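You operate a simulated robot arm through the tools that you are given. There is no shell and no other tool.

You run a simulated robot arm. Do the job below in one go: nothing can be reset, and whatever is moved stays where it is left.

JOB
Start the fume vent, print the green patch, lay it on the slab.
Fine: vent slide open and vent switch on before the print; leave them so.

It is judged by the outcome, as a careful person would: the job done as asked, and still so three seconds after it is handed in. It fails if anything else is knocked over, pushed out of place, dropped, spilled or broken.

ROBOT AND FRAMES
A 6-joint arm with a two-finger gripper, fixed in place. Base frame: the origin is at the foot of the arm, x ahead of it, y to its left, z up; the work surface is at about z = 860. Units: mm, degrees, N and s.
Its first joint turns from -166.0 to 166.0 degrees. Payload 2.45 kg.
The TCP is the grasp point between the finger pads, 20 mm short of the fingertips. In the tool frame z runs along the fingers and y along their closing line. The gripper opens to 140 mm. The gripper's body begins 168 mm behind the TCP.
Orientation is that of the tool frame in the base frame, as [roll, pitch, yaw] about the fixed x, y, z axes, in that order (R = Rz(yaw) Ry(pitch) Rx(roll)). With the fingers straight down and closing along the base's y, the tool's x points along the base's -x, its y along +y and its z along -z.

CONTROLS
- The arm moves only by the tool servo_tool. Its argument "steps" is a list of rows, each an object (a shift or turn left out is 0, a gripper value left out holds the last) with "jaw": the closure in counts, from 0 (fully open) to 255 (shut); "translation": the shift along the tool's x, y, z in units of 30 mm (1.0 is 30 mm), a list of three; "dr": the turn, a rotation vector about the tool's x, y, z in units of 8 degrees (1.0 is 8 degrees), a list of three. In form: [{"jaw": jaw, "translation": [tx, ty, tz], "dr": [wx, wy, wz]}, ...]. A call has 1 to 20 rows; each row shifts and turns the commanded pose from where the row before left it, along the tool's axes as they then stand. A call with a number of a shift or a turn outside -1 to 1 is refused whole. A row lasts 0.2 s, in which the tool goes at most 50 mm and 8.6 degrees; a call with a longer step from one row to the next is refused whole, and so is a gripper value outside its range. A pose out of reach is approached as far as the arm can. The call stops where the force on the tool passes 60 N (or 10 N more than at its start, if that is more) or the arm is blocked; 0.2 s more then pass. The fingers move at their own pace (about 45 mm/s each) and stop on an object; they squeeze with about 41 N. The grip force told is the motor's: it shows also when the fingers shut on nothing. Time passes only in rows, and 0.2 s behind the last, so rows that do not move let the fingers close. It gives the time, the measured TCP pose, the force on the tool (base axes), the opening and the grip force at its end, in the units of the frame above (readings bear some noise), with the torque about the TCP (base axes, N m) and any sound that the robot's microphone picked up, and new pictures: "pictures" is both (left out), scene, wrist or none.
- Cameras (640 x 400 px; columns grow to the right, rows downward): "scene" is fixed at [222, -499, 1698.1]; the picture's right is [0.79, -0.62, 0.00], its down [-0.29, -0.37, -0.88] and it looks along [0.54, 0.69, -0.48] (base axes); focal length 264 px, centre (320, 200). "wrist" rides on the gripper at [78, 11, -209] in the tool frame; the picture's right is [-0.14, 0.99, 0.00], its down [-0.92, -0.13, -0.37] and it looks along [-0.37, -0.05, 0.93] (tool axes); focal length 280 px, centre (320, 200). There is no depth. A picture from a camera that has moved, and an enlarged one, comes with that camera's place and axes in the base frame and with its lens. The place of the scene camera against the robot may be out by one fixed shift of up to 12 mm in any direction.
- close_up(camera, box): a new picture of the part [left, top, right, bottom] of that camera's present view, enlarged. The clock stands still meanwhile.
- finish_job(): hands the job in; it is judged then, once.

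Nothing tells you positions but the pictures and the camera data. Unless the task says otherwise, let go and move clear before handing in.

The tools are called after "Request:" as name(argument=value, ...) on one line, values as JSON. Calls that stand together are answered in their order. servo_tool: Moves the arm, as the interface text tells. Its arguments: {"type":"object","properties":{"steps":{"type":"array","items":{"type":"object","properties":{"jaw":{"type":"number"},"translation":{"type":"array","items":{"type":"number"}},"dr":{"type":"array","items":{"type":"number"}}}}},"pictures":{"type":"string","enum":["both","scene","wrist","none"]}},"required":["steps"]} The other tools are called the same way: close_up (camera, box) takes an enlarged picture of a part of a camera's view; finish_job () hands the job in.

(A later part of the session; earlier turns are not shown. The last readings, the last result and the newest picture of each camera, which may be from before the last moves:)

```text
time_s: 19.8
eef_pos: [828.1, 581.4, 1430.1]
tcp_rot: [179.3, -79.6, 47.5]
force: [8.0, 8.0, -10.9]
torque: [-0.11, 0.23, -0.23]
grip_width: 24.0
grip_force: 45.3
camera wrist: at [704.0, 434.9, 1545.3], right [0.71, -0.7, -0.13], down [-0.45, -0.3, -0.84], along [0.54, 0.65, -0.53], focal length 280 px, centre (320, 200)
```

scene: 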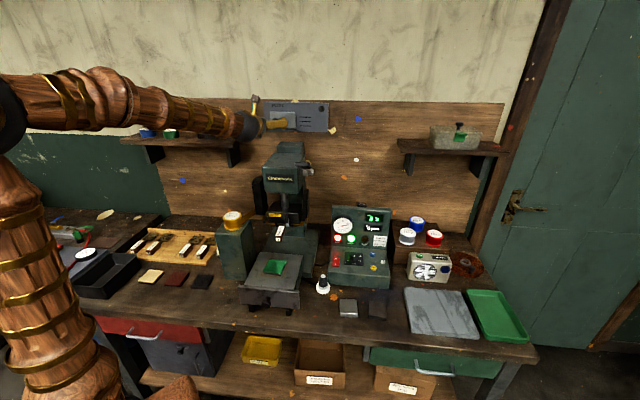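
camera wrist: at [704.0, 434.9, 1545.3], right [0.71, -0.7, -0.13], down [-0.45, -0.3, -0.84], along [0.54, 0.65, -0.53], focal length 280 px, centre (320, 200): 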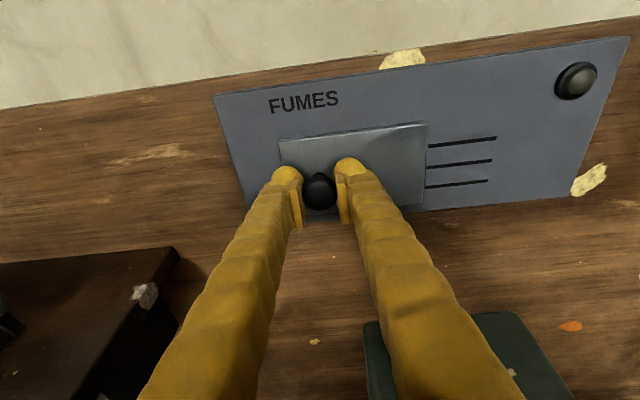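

Request:
servo_tool(steps=[{"translation": [-0.03, -0.25, 0.01]}, {"translation": [0, -0.25, 0.01]}, {"translation": [0, -0.1, 0]}, {"translation": [0, -0.1, 0]}], pictures="wrist")

```text
time_s: 20.8
eef_pos: [818.8, 592.3, 1430.3]
tcp_rot: [179.6, -79.7, 46.7]
force: [18.7, 6.7, -0.3]
torque: [0.04, 0.13, -0.13]
grip_width: 23.6
grip_force: 45.2
stopped in row 4: the force on the tool passed its limit at 66 N (the readings are from after the stop); the commanded pose is now the measured one
camera wrist: at [693.0, 445.4, 1545.0], right [0.7, -0.7, -0.13], down [-0.46, -0.29, -0.84], along [0.55, 0.65, -0.53], focal length 280 px, centre (320, 200)
```

wrist: 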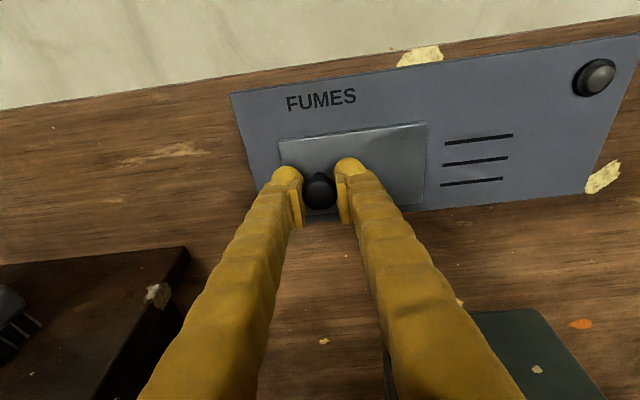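

The left end is a hard stop, exactly where the slide began. I'll measure the right-hand end of travel too, to understand which end is "open".

Request:
servo_tool(steps=[{"translation": [0, 0.1, 0.04]}, {"translation": [0, 0.3, -0.01]}, {"translation": [0, 0.4, -0.01]}, {"translation": [0, 0.4, -0.01]}, {"translation": [0, 0.4, -0.005]}, {"translation": [0, 0.3, 0]}], pictures="none")

Request:
servo_tool(steps=[{"translation": [0, 0.1, 0.03]}, {"translation": [0, 0.1, 0]}, {"translation": [0, 0.1, 0]}, {"translation": [0, 0.1, 0]}, {"translation": [0, 0.1, 0]}, {"translation": [0, 0.1, 0]}, {"translation": [0, 0.1, 0]}, {"translation": [0, 0.1, 0]}], pictures="wrist")

```text
time_s: 22.2
eef_pos: [857.6, 553.4, 1431.4]
tcp_rot: [179.5, -79.7, 47.1]
force: [-21.1, -20.6, -4.7]
torque: [-0.01, 0.02, -0.06]
grip_width: 23.4
grip_force: 45.4
```

```text
time_s: 24.0
eef_pos: [876.8, 536.0, 1430.5]
tcp_rot: [179.4, -79.7, 46.9]
force: [-30.8, -29.0, -21.3]
torque: [0.09, 0.06, -0.3]
grip_width: 23.6
grip_force: 44.9
camera wrist: at [751.5, 390.1, 1545.5], right [0.7, -0.7, -0.13], down [-0.45, -0.3, -0.84], along [0.55, 0.65, -0.53], focal length 280 px, centre (320, 200)
```

wrist: 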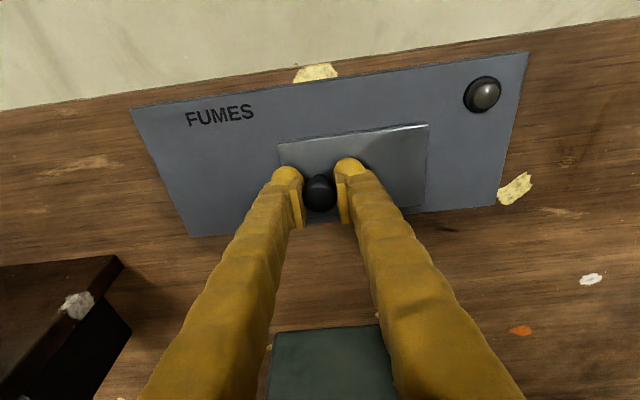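

Request:
servo_tool(steps=[{"translation": [0, 0.1, -0.06]}, {"translation": [0, 0.15, 0]}, {"translation": [0, 0.15, 0]}, {"translation": [0, 0.15, 0]}, {"translation": [0, 0.15, 0]}, {"translation": [0, 0.15, 0]}], pictures="wrist")

Request:
close_up(camera="wrist", box=[100, 30, 560, 260])

```text
time_s: 25.4
eef_pos: [894.6, 518.8, 1431.7]
tcp_rot: [179.3, -79.6, 47.1]
force: [17.4, 18.0, -2.4]
torque: [-0.06, 0.05, 0.0]
grip_width: 23.7
grip_force: 45.3
camera wrist: at [768.6, 372.1, 1545.6], right [0.7, -0.7, -0.13], down [-0.45, -0.3, -0.84], along [0.55, 0.65, -0.53], focal length 280 px, centre (320, 200)
```

wrist: 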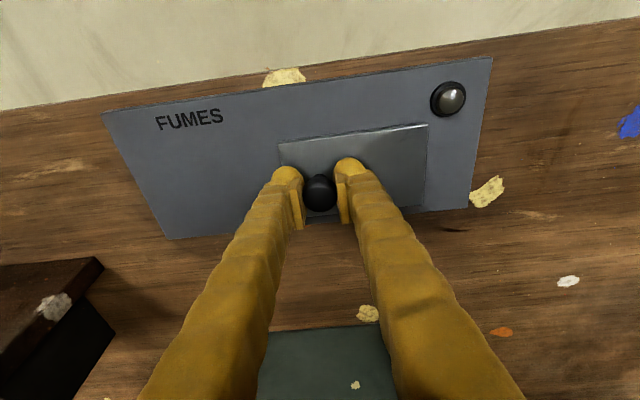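

```text
1.39 times, centred on (330, 145) of wrist
camera zoom: at [768.6, 372.1, 1545.6], right [0.7, -0.7, -0.13], down [-0.45, -0.3, -0.84], along [0.55, 0.65, -0.53], focal length 390 px, centre (306, 276)
```

zoom: 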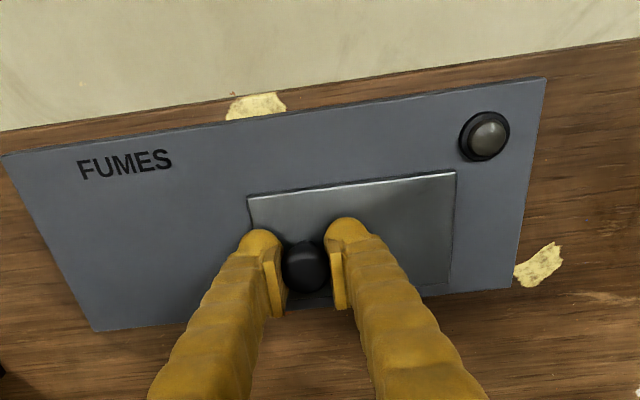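

Request:
servo_tool(steps=[{"translation": [0, 0.1, 0.03]}, {"translation": [0, 0.1, 0]}, {"translation": [0, 0.1, 0]}, {"translation": [0, 0.1, 0]}, {"translation": [0, 0.1, 0]}], pictures="wrist")

```text
time_s: 26.2
eef_pos: [898.4, 516.6, 1432.1]
tcp_rot: [179.3, -79.8, 47.6]
force: [-14.2, -1.5, 0.1]
torque: [0.03, -0.1, 0.01]
grip_width: 23.4
grip_force: 44.6
stopped in row 4: the force on the tool passed its limit at 67 N (the readings are from after the stop); the commanded pose is now the measured one
camera wrist: at [773.2, 367.8, 1545.5], right [0.71, -0.69, -0.13], down [-0.45, -0.3, -0.84], along [0.54, 0.65, -0.52], focal length 280 px, centre (320, 200)
```

wrist: 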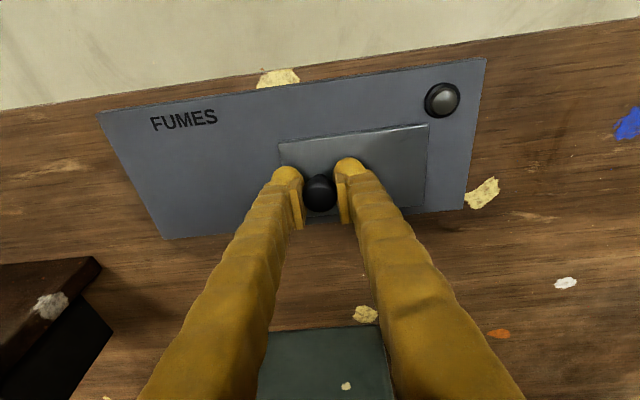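

The right-hand stop centres the plate exactly over the slots: right is closed, left is open. Sliding it back to the left stop.

Request:
servo_tool(steps=[{"translation": [0, -0.1, 0.02]}, {"translation": [0, -0.3, 0.01]}, {"translation": [0, -0.4, 0.01]}, {"translation": [0, -0.4, 0.01]}, {"translation": [0, -0.4, 0.01]}], pictures="none")

Request:
servo_tool(steps=[{"translation": [0, -0.4, 0.01]}, {"translation": [0, -0.4, 0.01]}, {"translation": [0, -0.4, 0.01]}, {"translation": [0, -0.4, 0.01]}], pictures="none")

Request:
servo_tool(steps=[{"translation": [0, -0.15, 0.01]}, {"translation": [0, -0.1, 0.01]}, {"translation": [0, -0.1, 0]}, {"translation": [0, -0.1, 0]}, {"translation": [0, -0.1, 0]}], pictures="wrist")

```text
time_s: 27.4
eef_pos: [862.8, 549.4, 1431.0]
tcp_rot: [179.2, -79.8, 47.5]
force: [-8.7, -8.3, 12.1]
torque: [0.11, -0.19, -0.04]
grip_width: 23.5
grip_force: 45.1
```

```text
time_s: 28.4
eef_pos: [830.5, 584.0, 1431.0]
tcp_rot: [179.1, -79.7, 47.7]
force: [1.5, 1.7, 23.2]
torque: [0.0, -0.16, -0.07]
grip_width: 23.3
grip_force: 45.3
```

```text
time_s: 29.6
eef_pos: [820.3, 593.7, 1430.2]
tcp_rot: [179.6, -79.9, 47.2]
force: [0.7, -18.2, 24.3]
torque: [0.13, -0.22, -0.14]
grip_width: 23.6
grip_force: 45.1
camera wrist: at [695.0, 446.0, 1545.0], right [0.7, -0.7, -0.13], down [-0.45, -0.3, -0.84], along [0.55, 0.65, -0.52], focal length 280 px, centre (320, 200)
```

wrist: 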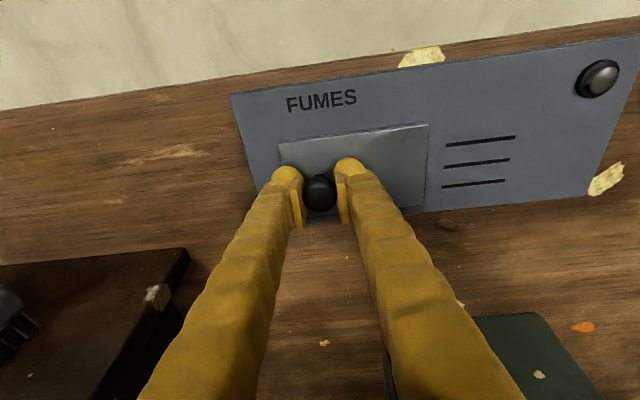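

The slide is back at the left stop with all slots uncovered (open). Now I'll release, back straight away, and move right toward the rocker on the control box.

Request:
servo_tool(steps=[{"jaw": 120}, {"jaw": 120}, {"jaw": 120}, {"jaw": 120}, {"translation": [0, 0, -0.5]}, {"translation": [0, 0, -1]}, {"translation": [0, 0, -1]}, {"translation": [0, 0, -1], "jaw": 255}, {"translation": [0, 0.5, -1]}, {"translation": [0, 1, -1]}, {"translation": [0, 1, -1]}, {"translation": [0, 1, -1]}, {"translation": [0, 1, -0.5]}, {"translation": [0, 1, 0]}, {"translation": [0, 1, 0]}, {"translation": [0, 1, 0]}, {"translation": [0, 1, 0]}, {"translation": [0, 1, 0]}])

```text
time_s: 33.4
eef_pos: [865.8, 228.6, 1472.2]
tcp_rot: [179.4, -79.8, 47.4]
force: [-0.4, 0.0, 0.1]
torque: [0.0, 0.02, -0.02]
grip_width: 0.1
grip_force: 29.9
camera wrist: at [740.9, 79.7, 1586.4], right [0.71, -0.7, -0.13], down [-0.45, -0.3, -0.84], along [0.55, 0.65, -0.52], focal length 280 px, centre (320, 200)
```

scene: 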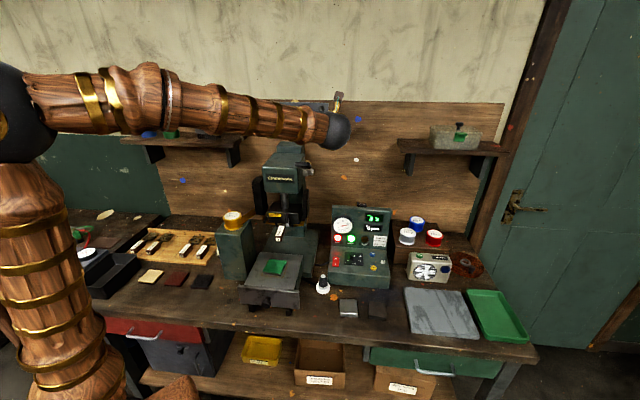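
wrist: 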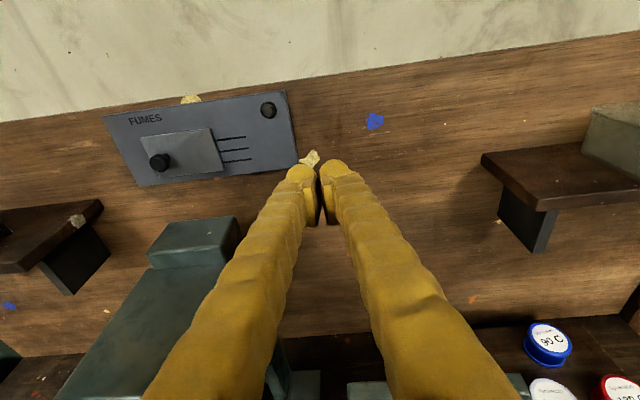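

Slots clear and the gripper is free. Next I'll move right and tilt the tool down towards the box top so the rocker comes into view.

Request:
servo_tool(steps=[{"translation": [0, 0.5, -0.6], "dr": [0, -0.95, 0]}, {"translation": [0, 0.5, -0.6], "dr": [0, -0.95, 0]}, {"translation": [0, 0.5, -0.3], "dr": [0, -0.95, 0]}, {"translation": [0, 0.5, 0], "dr": [0, -0.95, 0]}, {"translation": [-0.3, 0.5, 0], "dr": [0, -0.95, 0]}, {"translation": [-0.3, 0.5, 0], "dr": [0, -0.95, 0]}])

```text
time_s: 34.8
eef_pos: [893.9, 125.5, 1472.8]
tcp_rot: [179.9, -34.1, 46.8]
force: [-1.1, 0.9, 1.7]
torque: [-0.03, -0.04, -0.03]
grip_width: 0.0
grip_force: 29.7
camera wrist: at [864.1, 80.0, 1689.3], right [0.64, -0.76, -0.07], down [-0.76, -0.62, -0.21], along [0.11, 0.19, -0.97], focal length 280 px, centre (320, 200)
```

scene: 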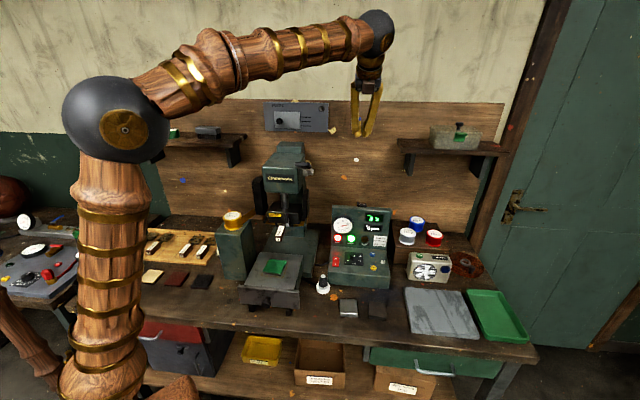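
wrist: 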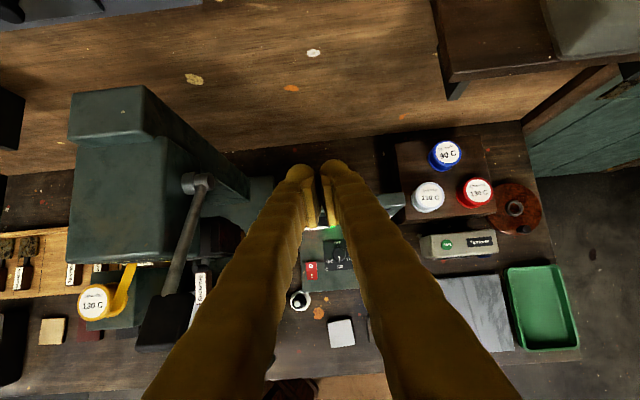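

The fingers hide the rocker. I'll step left and lower a bit so the camera can see it beside the fingers.

Request:
servo_tool(steps=[{"translation": [-0.56, -0.4, 0.83]}, {"translation": [-0.56, -0.4, 0.83]}, {"translation": [-0.56, -0.4, 0.83]}, {"translation": [-0.56, -0.4, 0.83]}], pictures="wrist")

Request:
close_up(camera="wrist", box=[300, 120, 460, 260])

Request:
close_up(camera="wrist", box=[30, 150, 260, 390])

```text
time_s: 35.8
eef_pos: [857.4, 160.0, 1353.7]
tcp_rot: [179.8, -34.1, 47.0]
force: [-0.2, -0.6, -0.3]
torque: [-0.02, -0.01, 0.0]
grip_width: 0.1
grip_force: 29.1
camera wrist: at [828.5, 113.2, 1570.2], right [0.64, -0.76, -0.08], down [-0.76, -0.62, -0.21], along [0.11, 0.19, -0.97], focal length 280 px, centre (320, 200)
```

wrist: 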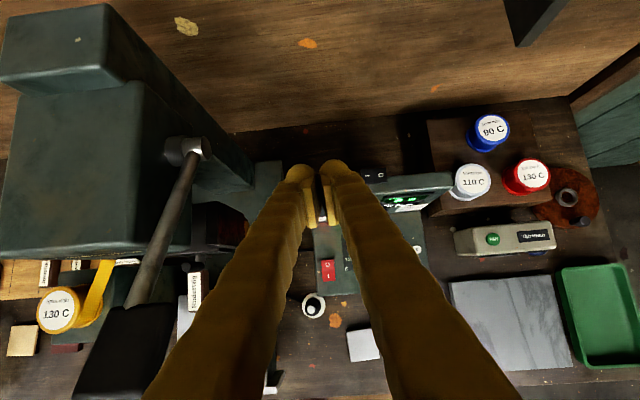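

```text
2.86 times, centred on (380, 190) of wrist
camera zoom: at [828.5, 113.2, 1570.2], right [0.64, -0.76, -0.08], down [-0.76, -0.62, -0.21], along [0.11, 0.19, -0.97], focal length 801 px, centre (149, 229)
```

zoom: 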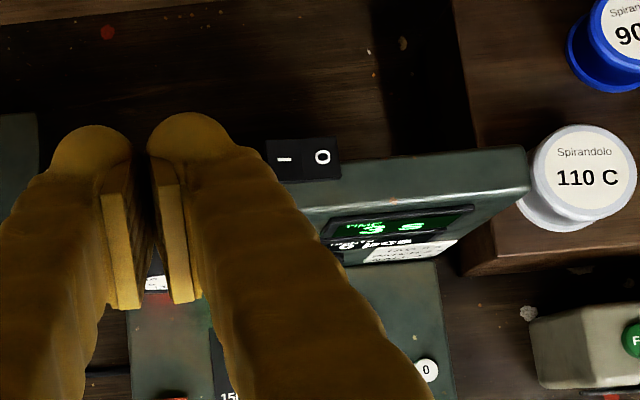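

```text
1.67 times, centred on (145, 270) of wrist
camera zoom: at [828.5, 113.2, 1570.2], right [0.64, -0.76, -0.08], down [-0.76, -0.62, -0.21], along [0.11, 0.19, -0.97], focal length 467 px, centre (612, 83)
```

zoom: 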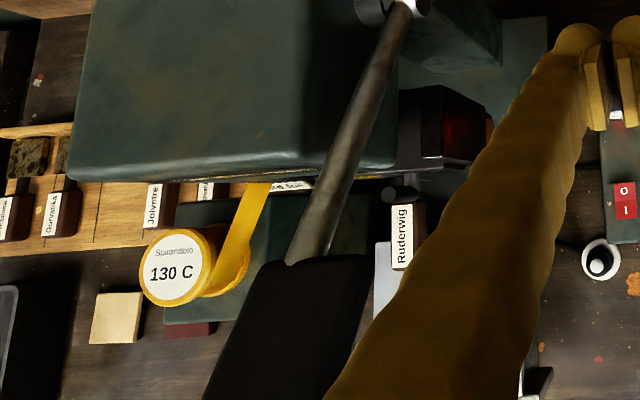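

The rocker's "I" end works out to about e=566, n=783, z=1147, lying along the bench direction. I'll hover just above its left end with the closed fingers.

Request:
servo_tool(steps=[{"translation": [-0.134, 0.323, 0.91]}, {"translation": [-0.134, 0.323, 0.91]}, {"translation": [-0.134, 0.323, 0.91]}, {"translation": [-0.134, 0.323, 0.91]}, {"translation": [-0.134, 0.323, 0.91]}, {"translation": [-0.134, 0.323, 0.91]}])

Request:
close_up(camera="wrist", box=[250, 110, 410, 250])

Request:
close_up(camera="scene", box=[330, 180, 400, 225])

```text
time_s: 37.2
eef_pos: [950.5, 171.6, 1202.6]
tcp_rot: [179.8, -34.2, 46.9]
force: [-0.2, -0.2, -0.5]
torque: [-0.03, 0.06, -0.02]
grip_width: 0.1
grip_force: 29.5
camera wrist: at [921.7, 124.9, 1419.8], right [0.64, -0.76, -0.07], down [-0.76, -0.62, -0.21], along [0.12, 0.19, -0.97], focal length 280 px, centre (320, 200)
```

scene: 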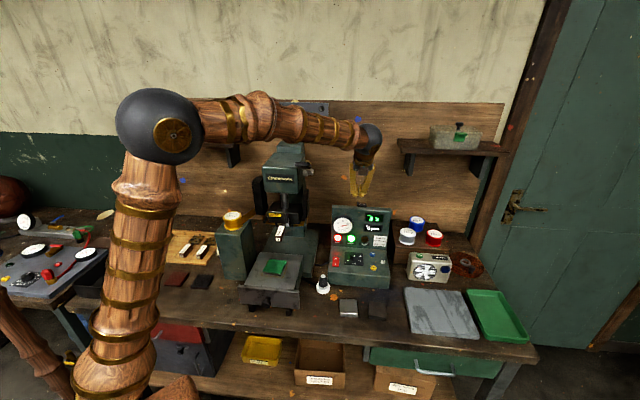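
wrist: 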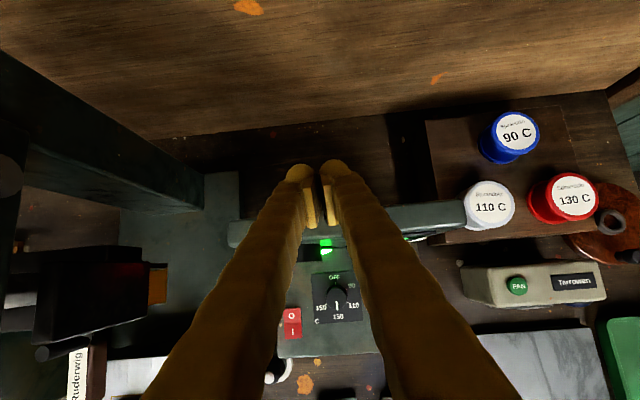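

```text
2.86 times, centred on (330, 180) of wrist
camera zoom: at [921.7, 124.9, 1419.8], right [0.64, -0.76, -0.07], down [-0.76, -0.62, -0.21], along [0.12, 0.19, -0.97], focal length 801 px, centre (291, 257)
```

zoom: 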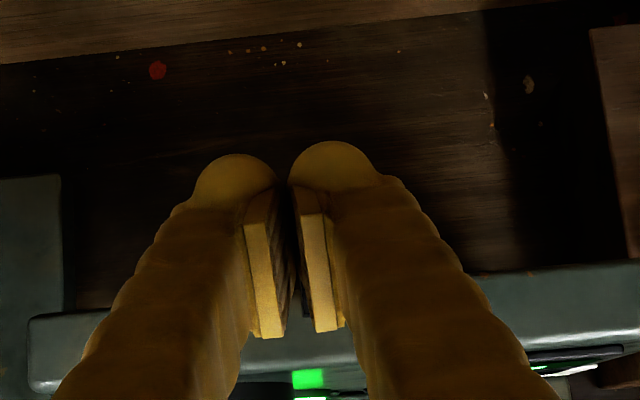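

```text
8.89 times, centred on (365, 202) of scene
camera zoom: at [222.0, -499.0, 1698.1], right [0.79, -0.62, 0.0], down [-0.29, -0.37, -0.88], along [0.54, 0.69, -0.48], focal length 2343 px, centre (-80, 178)
```

zoom: 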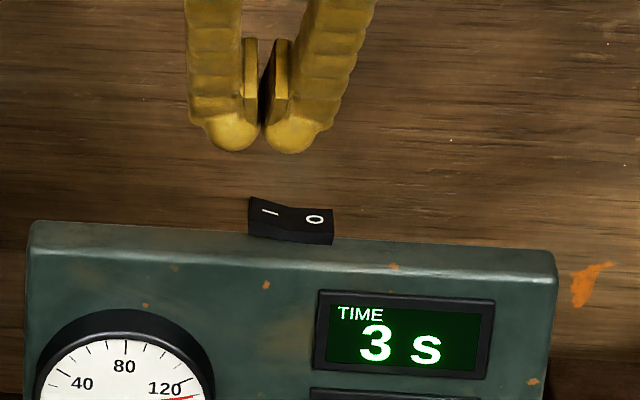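

The finger ends are rounded, with the right one currently over the rocker's middle. I'll shift 12 mm left so only the right fingertip meets the I end, and come down slowly.

Request:
servo_tool(steps=[{"translation": [-0.457, -0.4, 0.497]}, {"translation": [-0.0747, 0, 0.1104]}, {"translation": [-0.0747, 0, 0.1104]}], pictures="wrist")

Request:
close_up(camera="scene", box=[335, 185, 395, 223])

Request:
close_up(camera="wrist", box=[250, 110, 410, 250])

```text
time_s: 38.0
eef_pos: [940.8, 176.9, 1175.5]
tcp_rot: [179.9, -34.2, 46.9]
force: [0.2, 0.8, 0.7]
torque: [-0.02, -0.02, 0.01]
grip_width: 0.0
grip_force: 29.6
camera wrist: at [910.1, 130.5, 1392.4], right [0.64, -0.76, -0.08], down [-0.76, -0.62, -0.21], along [0.11, 0.19, -0.97], focal length 280 px, centre (320, 200)
```

wrist: 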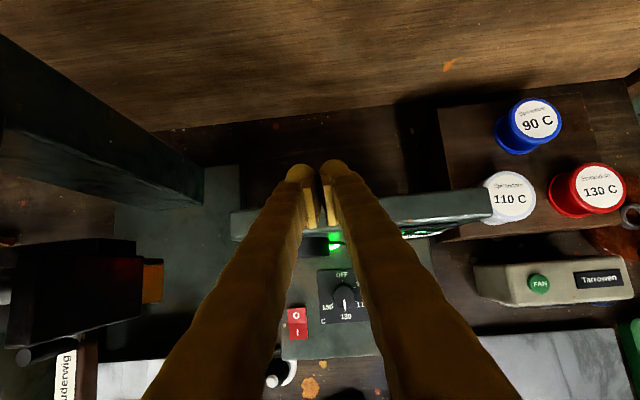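

```text
10.53 times, centred on (365, 204) of scene
camera zoom: at [222.0, -499.0, 1698.1], right [0.79, -0.62, 0.0], down [-0.29, -0.37, -0.88], along [0.54, 0.69, -0.48], focal length 2774 px, centre (-154, 158)
```

zoom: 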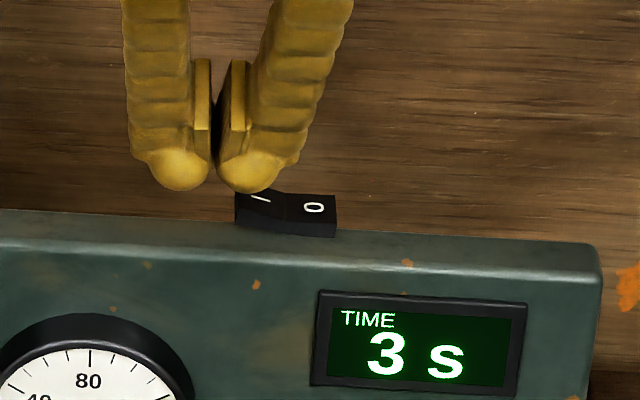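

```text
2.86 times, centred on (330, 180) of wrist
camera zoom: at [910.1, 130.5, 1392.4], right [0.64, -0.76, -0.08], down [-0.76, -0.62, -0.21], along [0.11, 0.19, -0.97], focal length 801 px, centre (291, 257)
```

zoom: 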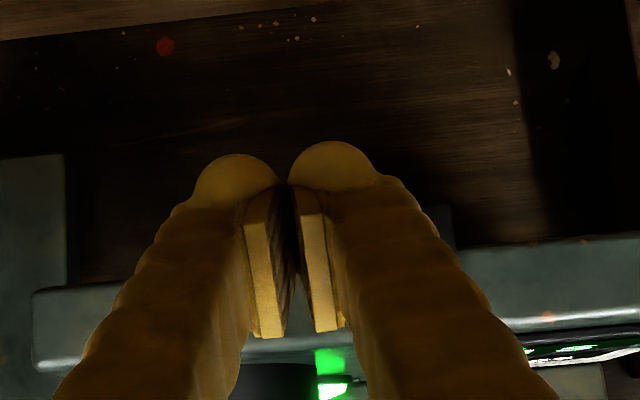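

Tip is just above the I end. Descending in small steps.

Request:
servo_tool(steps=[{"translation": [-0.056, 0, 0.083]}, {"translation": [-0.056, 0, 0.083]}, {"translation": [-0.056, 0, 0.083]}, {"translation": [-0.056, 0, 0.083]}], pictures="none")

Request:
close_up(camera="scene", box=[335, 185, 395, 223])

```text
time_s: 39.0
eef_pos: [938.4, 176.8, 1163.7]
tcp_rot: [179.9, -34.1, 46.9]
force: [0.8, 1.1, 0.7]
torque: [0.0, 0.03, 0.03]
grip_width: 0.0
grip_force: 29.7
```

```text
10.53 times, centred on (365, 204) of scene
camera zoom: at [222.0, -499.0, 1698.1], right [0.79, -0.62, 0.0], down [-0.29, -0.37, -0.88], along [0.54, 0.69, -0.48], focal length 2774 px, centre (-154, 158)
```

zoom: 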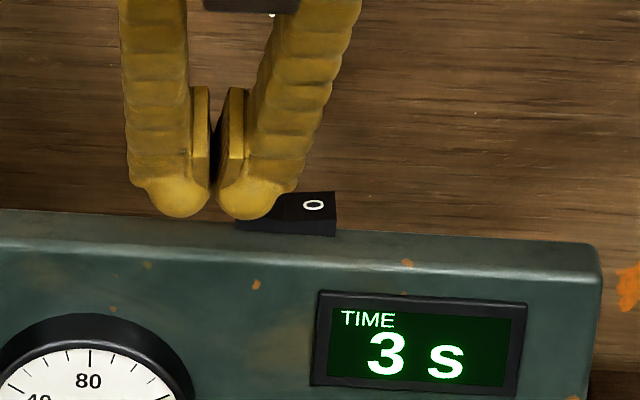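

Request:
servo_tool(steps=[{"translation": [-0.056, 0, 0.083]}, {"translation": [-0.056, 0, 0.083]}, {}], pictures="wrist")

Request:
close_up(camera="scene", box=[335, 185, 395, 223])

Request:
close_up(camera="wrist", box=[250, 110, 410, 250])

```text
time_s: 39.8
eef_pos: [939.5, 176.2, 1159.2]
tcp_rot: [179.7, -34.3, 46.9]
force: [1.8, -1.1, 31.7]
torque: [-0.35, -0.25, 0.09]
grip_width: 0.0
grip_force: 29.3
camera wrist: at [909.3, 129.9, 1376.9], right [0.64, -0.76, -0.07], down [-0.76, -0.62, -0.22], along [0.12, 0.19, -0.97], focal length 280 px, centre (320, 200)
```

wrist: 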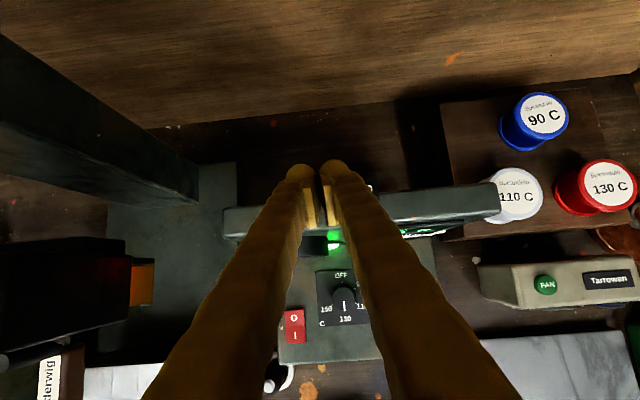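

```text
10.53 times, centred on (365, 204) of scene
camera zoom: at [222.0, -499.0, 1698.1], right [0.79, -0.62, 0.0], down [-0.29, -0.37, -0.88], along [0.54, 0.69, -0.48], focal length 2774 px, centre (-154, 158)
```

zoom: 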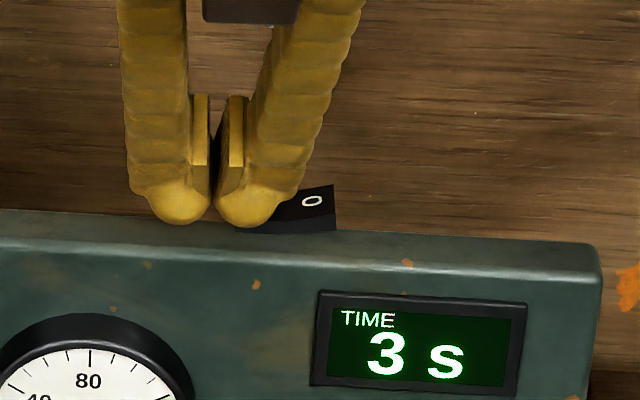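

```text
2.86 times, centred on (330, 180) of wrist
camera zoom: at [909.3, 129.9, 1376.9], right [0.64, -0.76, -0.07], down [-0.76, -0.62, -0.22], along [0.12, 0.19, -0.97], focal length 801 px, centre (291, 257)
```

zoom: 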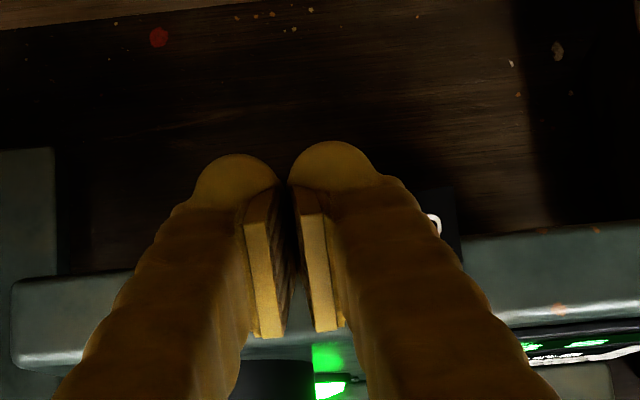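

Contact at 32 N and the O end has risen, so the rocker appears to have flipped. I'll lift away and look at the rocker and the vent lamp.

Request:
servo_tool(steps=[{"translation": [0.3, 0, -0.5]}, {"translation": [0.5, 0, -0.8]}, {"translation": [0.3, 0, -1]}, {"translation": [0, 0, -1]}, {"translation": [0, 0, -1]}, {"translation": [0, 0, -1]}])

Request:
close_up(camera="scene", box=[335, 185, 395, 223])

Request:
close_up(camera="scene", box=[250, 90, 350, 140])

```text
time_s: 41.2
eef_pos: [897.3, 132.7, 1306.2]
tcp_rot: [179.8, -34.1, 46.8]
force: [0.0, 0.3, 0.6]
torque: [0.01, -0.01, 0.0]
grip_width: 0.0
grip_force: 29.1
camera wrist: at [868.4, 86.6, 1523.3], right [0.64, -0.76, -0.08], down [-0.76, -0.62, -0.21], along [0.11, 0.19, -0.97], focal length 280 px, centre (320, 200)
```

scene: 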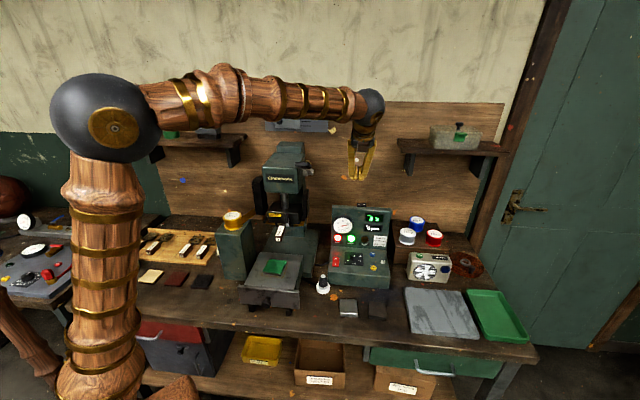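
wrist: 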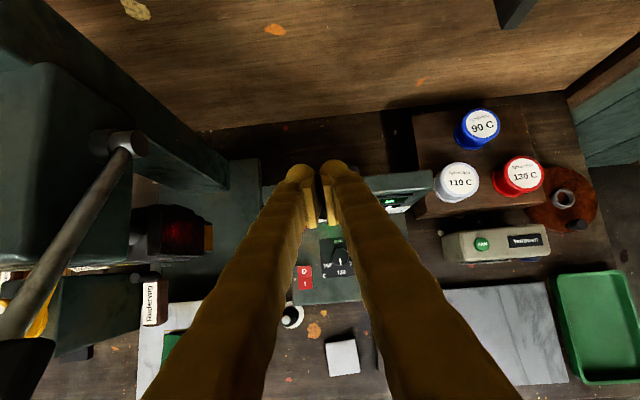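

```text
10.53 times, centred on (365, 204) of scene
camera zoom: at [222.0, -499.0, 1698.1], right [0.79, -0.62, 0.0], down [-0.29, -0.37, -0.88], along [0.54, 0.69, -0.48], focal length 2774 px, centre (-154, 158)
```

zoom: 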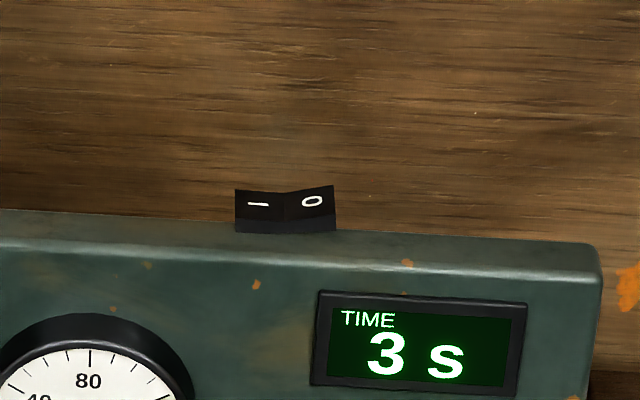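

```text
6.40 times, centred on (300, 115) of scene
camera zoom: at [222.0, -499.0, 1698.1], right [0.79, -0.62, 0.0], down [-0.29, -0.37, -0.88], along [0.54, 0.69, -0.48], focal length 1687 px, centre (448, 744)
```

zoom: 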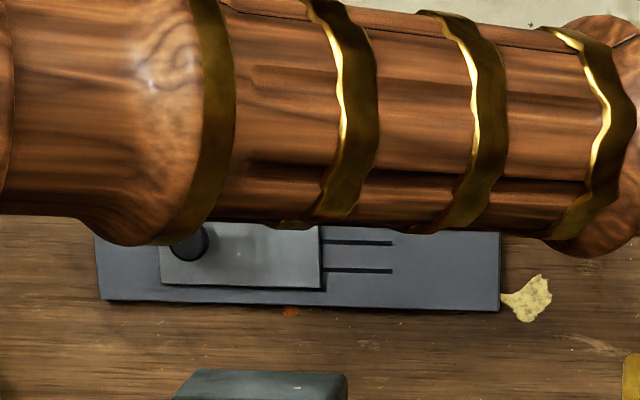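

The rocker is now on I. But in the scene view the slide seems to have drifted about 24 mm right after I released it, and the arm hides the lamp; I'll go back up to look at the panel with the wrist camera.

Request:
servo_tool(steps=[{"translation": [0.56, 0, -0.83]}, {"translation": [0.56, 0, -0.83]}, {"translation": [0.56, 0, -0.83]}, {"translation": [0.56, 0, -0.83]}, {"translation": [0.56, 0, -0.83]}, {"translation": [0.2, -0.5, -0.3], "dr": [0, 0.95, 0]}, {"translation": [0, -0.5, 0], "dr": [0, 0.95, 0]}, {"translation": [0, -0.5, 0], "dr": [0, 0.95, 0]}, {"translation": [0, -0.5, 0], "dr": [0, 0.95, 0]}, {"translation": [0, -0.5, 0], "dr": [0, 0.95, 0]}, {"translation": [0, -0.5, 0], "dr": [0, 0.95, 0]}])

Request:
close_up(camera="wrist", box=[60, 60, 340, 220])

```text
time_s: 43.6
eef_pos: [830.8, 195.5, 1469.3]
tcp_rot: [179.2, -79.7, 47.7]
force: [0.0, 0.4, -1.5]
torque: [0.01, 0.0, -0.01]
grip_width: 0.3
grip_force: 29.4
camera wrist: at [705.6, 46.9, 1582.1], right [0.71, -0.7, -0.13], down [-0.45, -0.3, -0.84], along [0.55, 0.65, -0.52], focal length 280 px, centre (320, 200)
```

scene: 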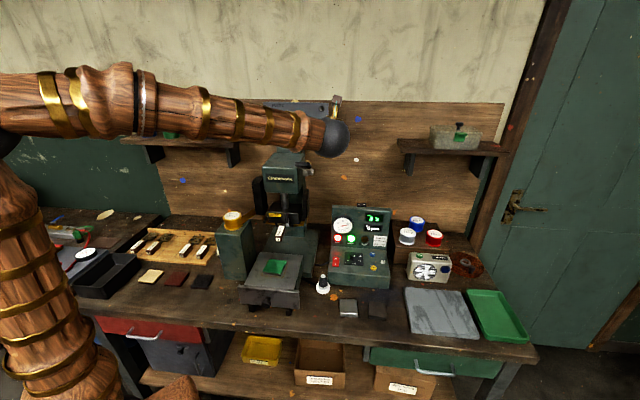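
wrist: 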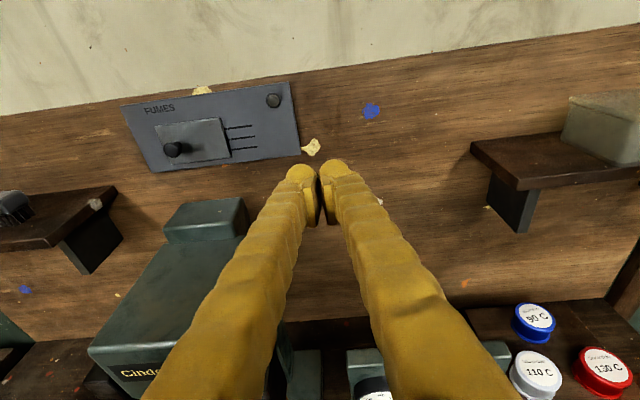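

```text
2.29 times, centred on (200, 140) of wrist
camera zoom: at [705.6, 46.9, 1582.1], right [0.71, -0.7, -0.13], down [-0.45, -0.3, -0.84], along [0.55, 0.65, -0.52], focal length 641 px, centre (594, 337)
```

zoom: 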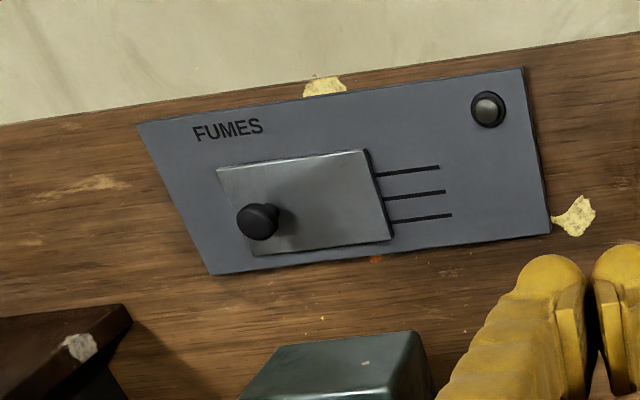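

The lamp is still unlit with the rocker on I and the slide near the left, slightly drifted. I'll return to the knob and test the slide while watching the lamp.

Request:
servo_tool(steps=[{"translation": [0.025, -0.955, 0.842], "jaw": 130}, {"translation": [0.025, -0.955, 0.842]}, {"translation": [0.025, -0.955, 0.842]}, {"translation": [0.025, -0.955, 0.842]}, {"translation": [0.025, -0.955, 0.842]}, {"translation": [0.025, -0.955, 0.842]}, {"translation": [0.025, -0.955, 0.842]}, {"translation": [0.025, -0.955, 0.842]}, {"translation": [0.025, -0.955, 0.842]}], pictures="wrist")

Request:
close_up(camera="wrist", box=[240, 80, 420, 210])

```text
time_s: 45.6
eef_pos: [797.9, 534.6, 1433.7]
tcp_rot: [179.3, -79.8, 47.4]
force: [0.4, -1.5, 1.0]
torque: [-0.01, 0.02, -0.02]
grip_width: 68.6
grip_force: 0.1
camera wrist: at [672.4, 386.2, 1547.7], right [0.71, -0.7, -0.13], down [-0.45, -0.3, -0.84], along [0.55, 0.65, -0.52], focal length 280 px, centre (320, 200)
```

wrist: 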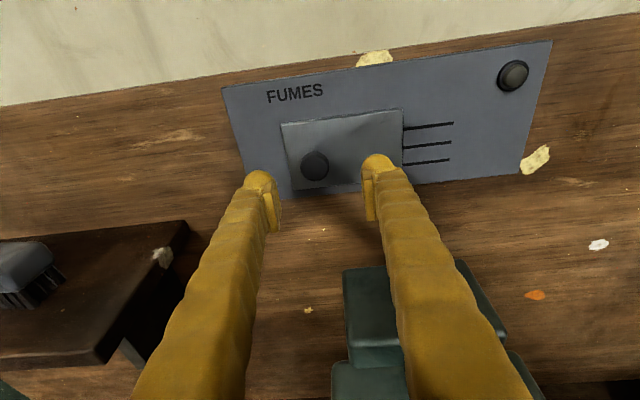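

```text
3.08 times, centred on (330, 145) of wrist
camera zoom: at [672.4, 386.2, 1547.7], right [0.71, -0.7, -0.13], down [-0.45, -0.3, -0.84], along [0.55, 0.65, -0.52], focal length 863 px, centre (289, 369)
```

zoom: 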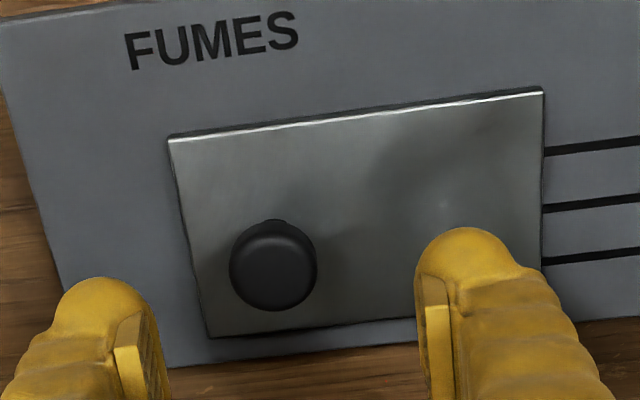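

Aligned on the knob. I'll go in with the fingers loose around it and nudge the slide with a finger instead of gripping: first fully left, watching the lamp.

Request:
servo_tool(steps=[{"translation": [0.11, 0, 0.96]}, {"translation": [0.11, 0, 0.85]}, {"translation": [0, -0.4, 0.01]}, {"translation": [0, -0.4, 0.01]}, {"translation": [0, -0.3, 0.01]}, {"translation": [0, -0.2, 0]}, {"translation": [0, -0.15, 0]}, {"translation": [0, -0.1, 0]}], pictures="wrist")

Request:
close_up(camera="wrist", box=[220, 20, 640, 240])

```text
time_s: 47.4
eef_pos: [802.1, 607.0, 1431.4]
tcp_rot: [179.5, -79.6, 47.4]
force: [5.6, -0.5, 1.5]
torque: [-0.04, -0.02, 0.09]
grip_width: 71.2
grip_force: 2.3
camera wrist: at [676.7, 458.6, 1545.6], right [0.71, -0.7, -0.13], down [-0.45, -0.3, -0.84], along [0.55, 0.65, -0.52], focal length 280 px, centre (320, 200)
```

wrist: 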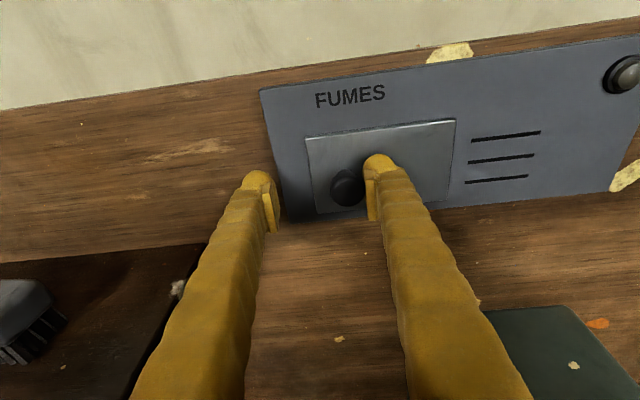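

```text
1.52 times, centred on (430, 130) of wrist
camera zoom: at [676.7, 458.6, 1545.6], right [0.71, -0.7, -0.13], down [-0.45, -0.3, -0.84], along [0.55, 0.65, -0.52], focal length 427 px, centre (152, 307)
```

zoom: 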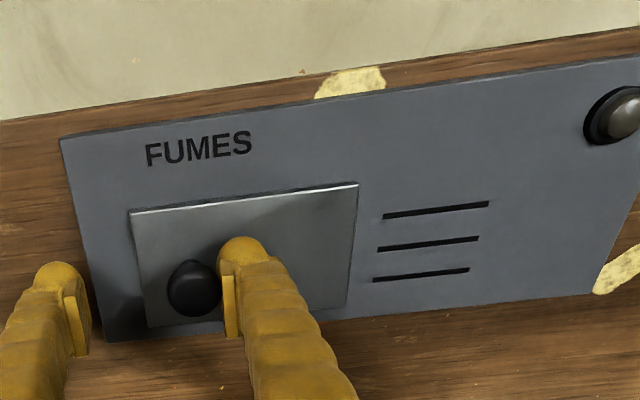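

With the slide fully left and the switch on, the lamp stays dark. Now I'll push it right and watch whether the lamp lights.

Request:
servo_tool(steps=[{"translation": [0, 0.7, -0.02]}, {"translation": [0, 0.5, -0.02]}, {"translation": [0, 0.4, -0.015]}, {"translation": [0, 0.5, -0.015]}, {"translation": [0, 0.5, -0.015]}, {"translation": [0, 0.5, -0.015]}, {"translation": [0, 0.5, -0.015]}, {"translation": [0, 0.5, -0.015]}], pictures="wrist")

Request:
servo_tool(steps=[{"translation": [0, 0.4, -0.01]}, {"translation": [0, 0.3, -0.01]}, {"translation": [0, 0.2, 0]}, {"translation": [0, 0.15, 0]}, {"translation": [0, 0.1, 0]}, {"translation": [0, 0.1, 0]}], pictures="wrist")

Request:
close_up(camera="wrist", box=[150, 20, 570, 240])

```text
time_s: 49.2
eef_pos: [889.9, 520.3, 1433.6]
tcp_rot: [179.3, -79.6, 47.7]
force: [-0.1, -0.6, -0.3]
torque: [0.03, 0.0, -0.01]
grip_width: 68.7
grip_force: 0.0
camera wrist: at [764.2, 372.7, 1546.9], right [0.71, -0.7, -0.13], down [-0.45, -0.3, -0.84], along [0.55, 0.65, -0.53], focal length 280 px, centre (320, 200)
```

wrist: 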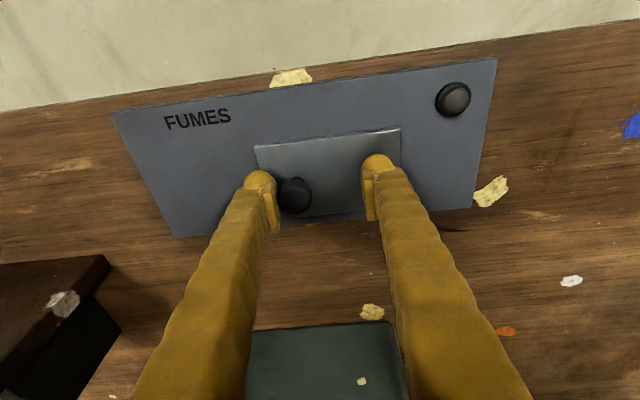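

```text
time_s: 50.6
eef_pos: [914.4, 494.6, 1431.9]
tcp_rot: [179.3, -79.8, 47.6]
force: [-4.2, 23.3, 2.9]
torque: [0.18, 0.06, -0.42]
grip_width: 80.3
grip_force: 8.8
camera wrist: at [790.2, 346.4, 1547.7], right [0.71, -0.69, -0.13], down [-0.45, -0.3, -0.84], along [0.54, 0.65, -0.52], focal length 280 px, centre (320, 200)
```

wrist: 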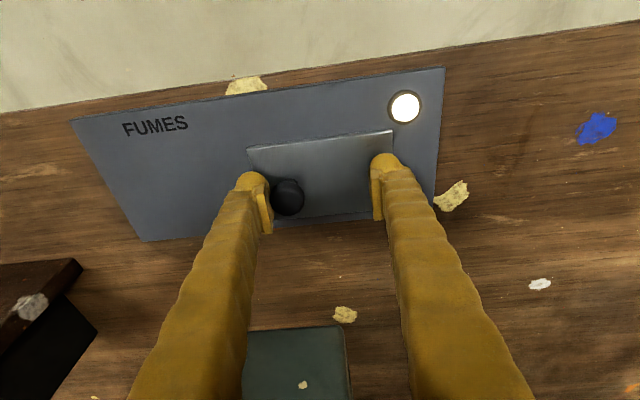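

```text
1.52 times, centred on (360, 130) of wrist
camera zoom: at [790.2, 346.4, 1547.7], right [0.71, -0.69, -0.13], down [-0.45, -0.3, -0.84], along [0.54, 0.65, -0.52], focal length 427 px, centre (259, 307)
```

zoom: 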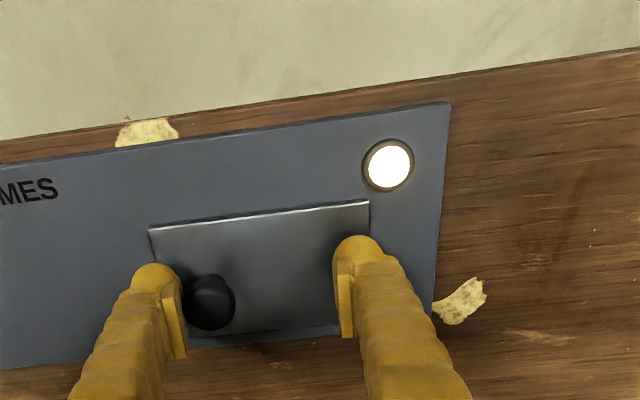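

The lamp lit when the slide reached the right end: right is open and the vent is now running. I'll ease off gently so the slide doesn't rebound, then check the lamp again.

Request:
servo_tool(steps=[{"translation": [0, -0.1, 0]}, {"translation": [0, -0.1, 0]}, {"translation": [0, -0.1, 0]}, {"translation": [0, -0.1, 0]}, {"translation": [0, -0.1, 0]}, {}], pictures="wrist")

```text
time_s: 52.0
eef_pos: [905.0, 503.7, 1433.0]
tcp_rot: [179.3, -79.7, 47.5]
force: [-0.2, 0.1, -0.6]
torque: [0.01, 0.0, -0.03]
grip_width: 68.7
grip_force: 0.1
camera wrist: at [779.9, 355.9, 1547.2], right [0.71, -0.7, -0.13], down [-0.45, -0.3, -0.84], along [0.55, 0.65, -0.53], focal length 280 px, centre (320, 200)
```

wrist: 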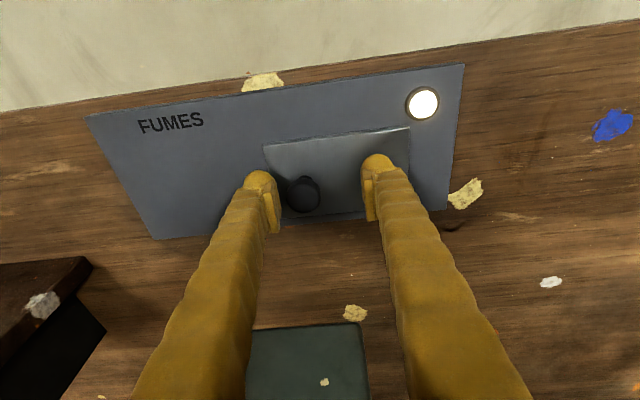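

Lamp stays lit. Centring the fingers around the knob and retreating straight back.

Request:
servo_tool(steps=[{"translation": [0, -0.4, 0]}, {"translation": [0, 0, -0.4]}, {"translation": [0, 0, -0.8]}, {"translation": [0, 0, -1]}, {"translation": [0, 0, -1]}, {"translation": [0, 0, -1]}, {"translation": [0, 0, -1]}, {"translation": [0, 0, -1]}, {"translation": [0, 0, -1]}])

Request:
close_up(camera="wrist", box=[230, 140, 440, 390])

```text
time_s: 54.0
eef_pos: [750.3, 357.0, 1469.4]
tcp_rot: [179.4, -79.7, 47.5]
force: [0.5, -0.4, 0.0]
torque: [0.0, 0.02, 0.03]
grip_width: 68.5
grip_force: 0.1
camera wrist: at [625.0, 209.2, 1584.6], right [0.71, -0.7, -0.13], down [-0.45, -0.3, -0.84], along [0.55, 0.65, -0.53], focal length 280 px, centre (320, 200)
```

scene: 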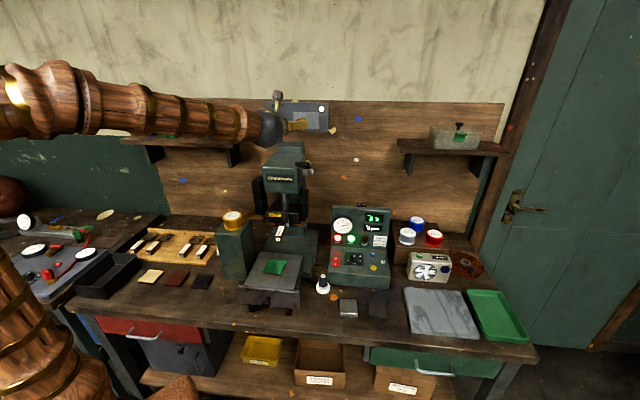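
wrist: 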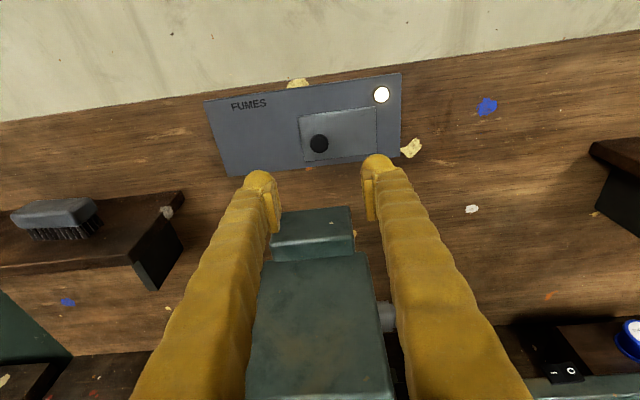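

```text
1.60 times, centred on (335, 265) of wrist
camera zoom: at [625.0, 209.2, 1584.6], right [0.71, -0.7, -0.13], down [-0.45, -0.3, -0.84], along [0.55, 0.65, -0.53], focal length 449 px, centre (296, 96)
```

zoom: 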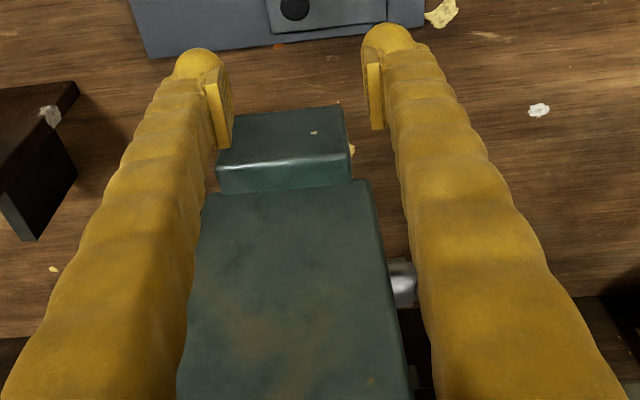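

The vent is on (lamp lit, slide right, rocker I). Next the press: I'll retreat and tilt down to look at the shuttle and the lever from above.

Request:
servo_tool(steps=[{"translation": [-0.24, 0, -0.97], "dr": [0, -0.95, 0]}, {"translation": [-0.44, 0, -0.9], "dr": [0, -0.95, 0]}, {"translation": [-0.54, 0, -0.84], "dr": [0, -0.95, 0]}, {"translation": [-0.66, 0, -0.75], "dr": [0, -0.95, 0]}, {"translation": [-0.74, 0, -0.67], "dr": [0, -0.95, 0]}, {"translation": [-0.83, 0, -0.56], "dr": [0, -0.95, 0]}, {"translation": [-0.83, 0, -0.56]}, {"translation": [-0.83, 0, -0.56]}, {"translation": [-0.83, 0, -0.56]}, {"translation": [-0.83, 0, -0.56]}])

```text
time_s: 56.2
eef_pos: [546.8, 139.2, 1449.3]
tcp_rot: [179.8, -34.2, 46.8]
force: [-0.9, 1.2, -0.3]
torque: [0.01, 0.01, 0.08]
grip_width: 68.5
grip_force: 0.1
camera wrist: at [517.2, 94.2, 1667.0], right [0.64, -0.76, -0.08], down [-0.76, -0.62, -0.21], along [0.11, 0.19, -0.97], focal length 280 px, centre (320, 200)
```

scene: 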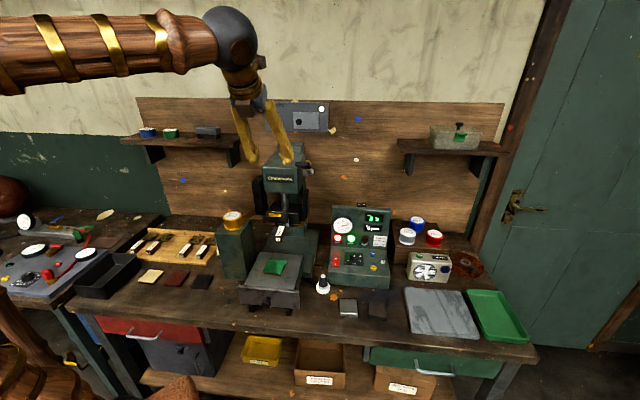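
wrist: 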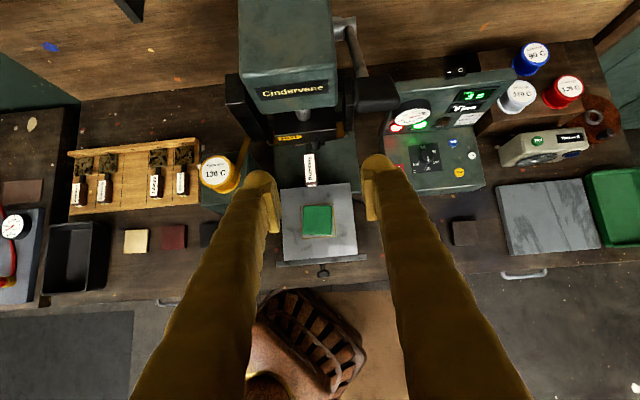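

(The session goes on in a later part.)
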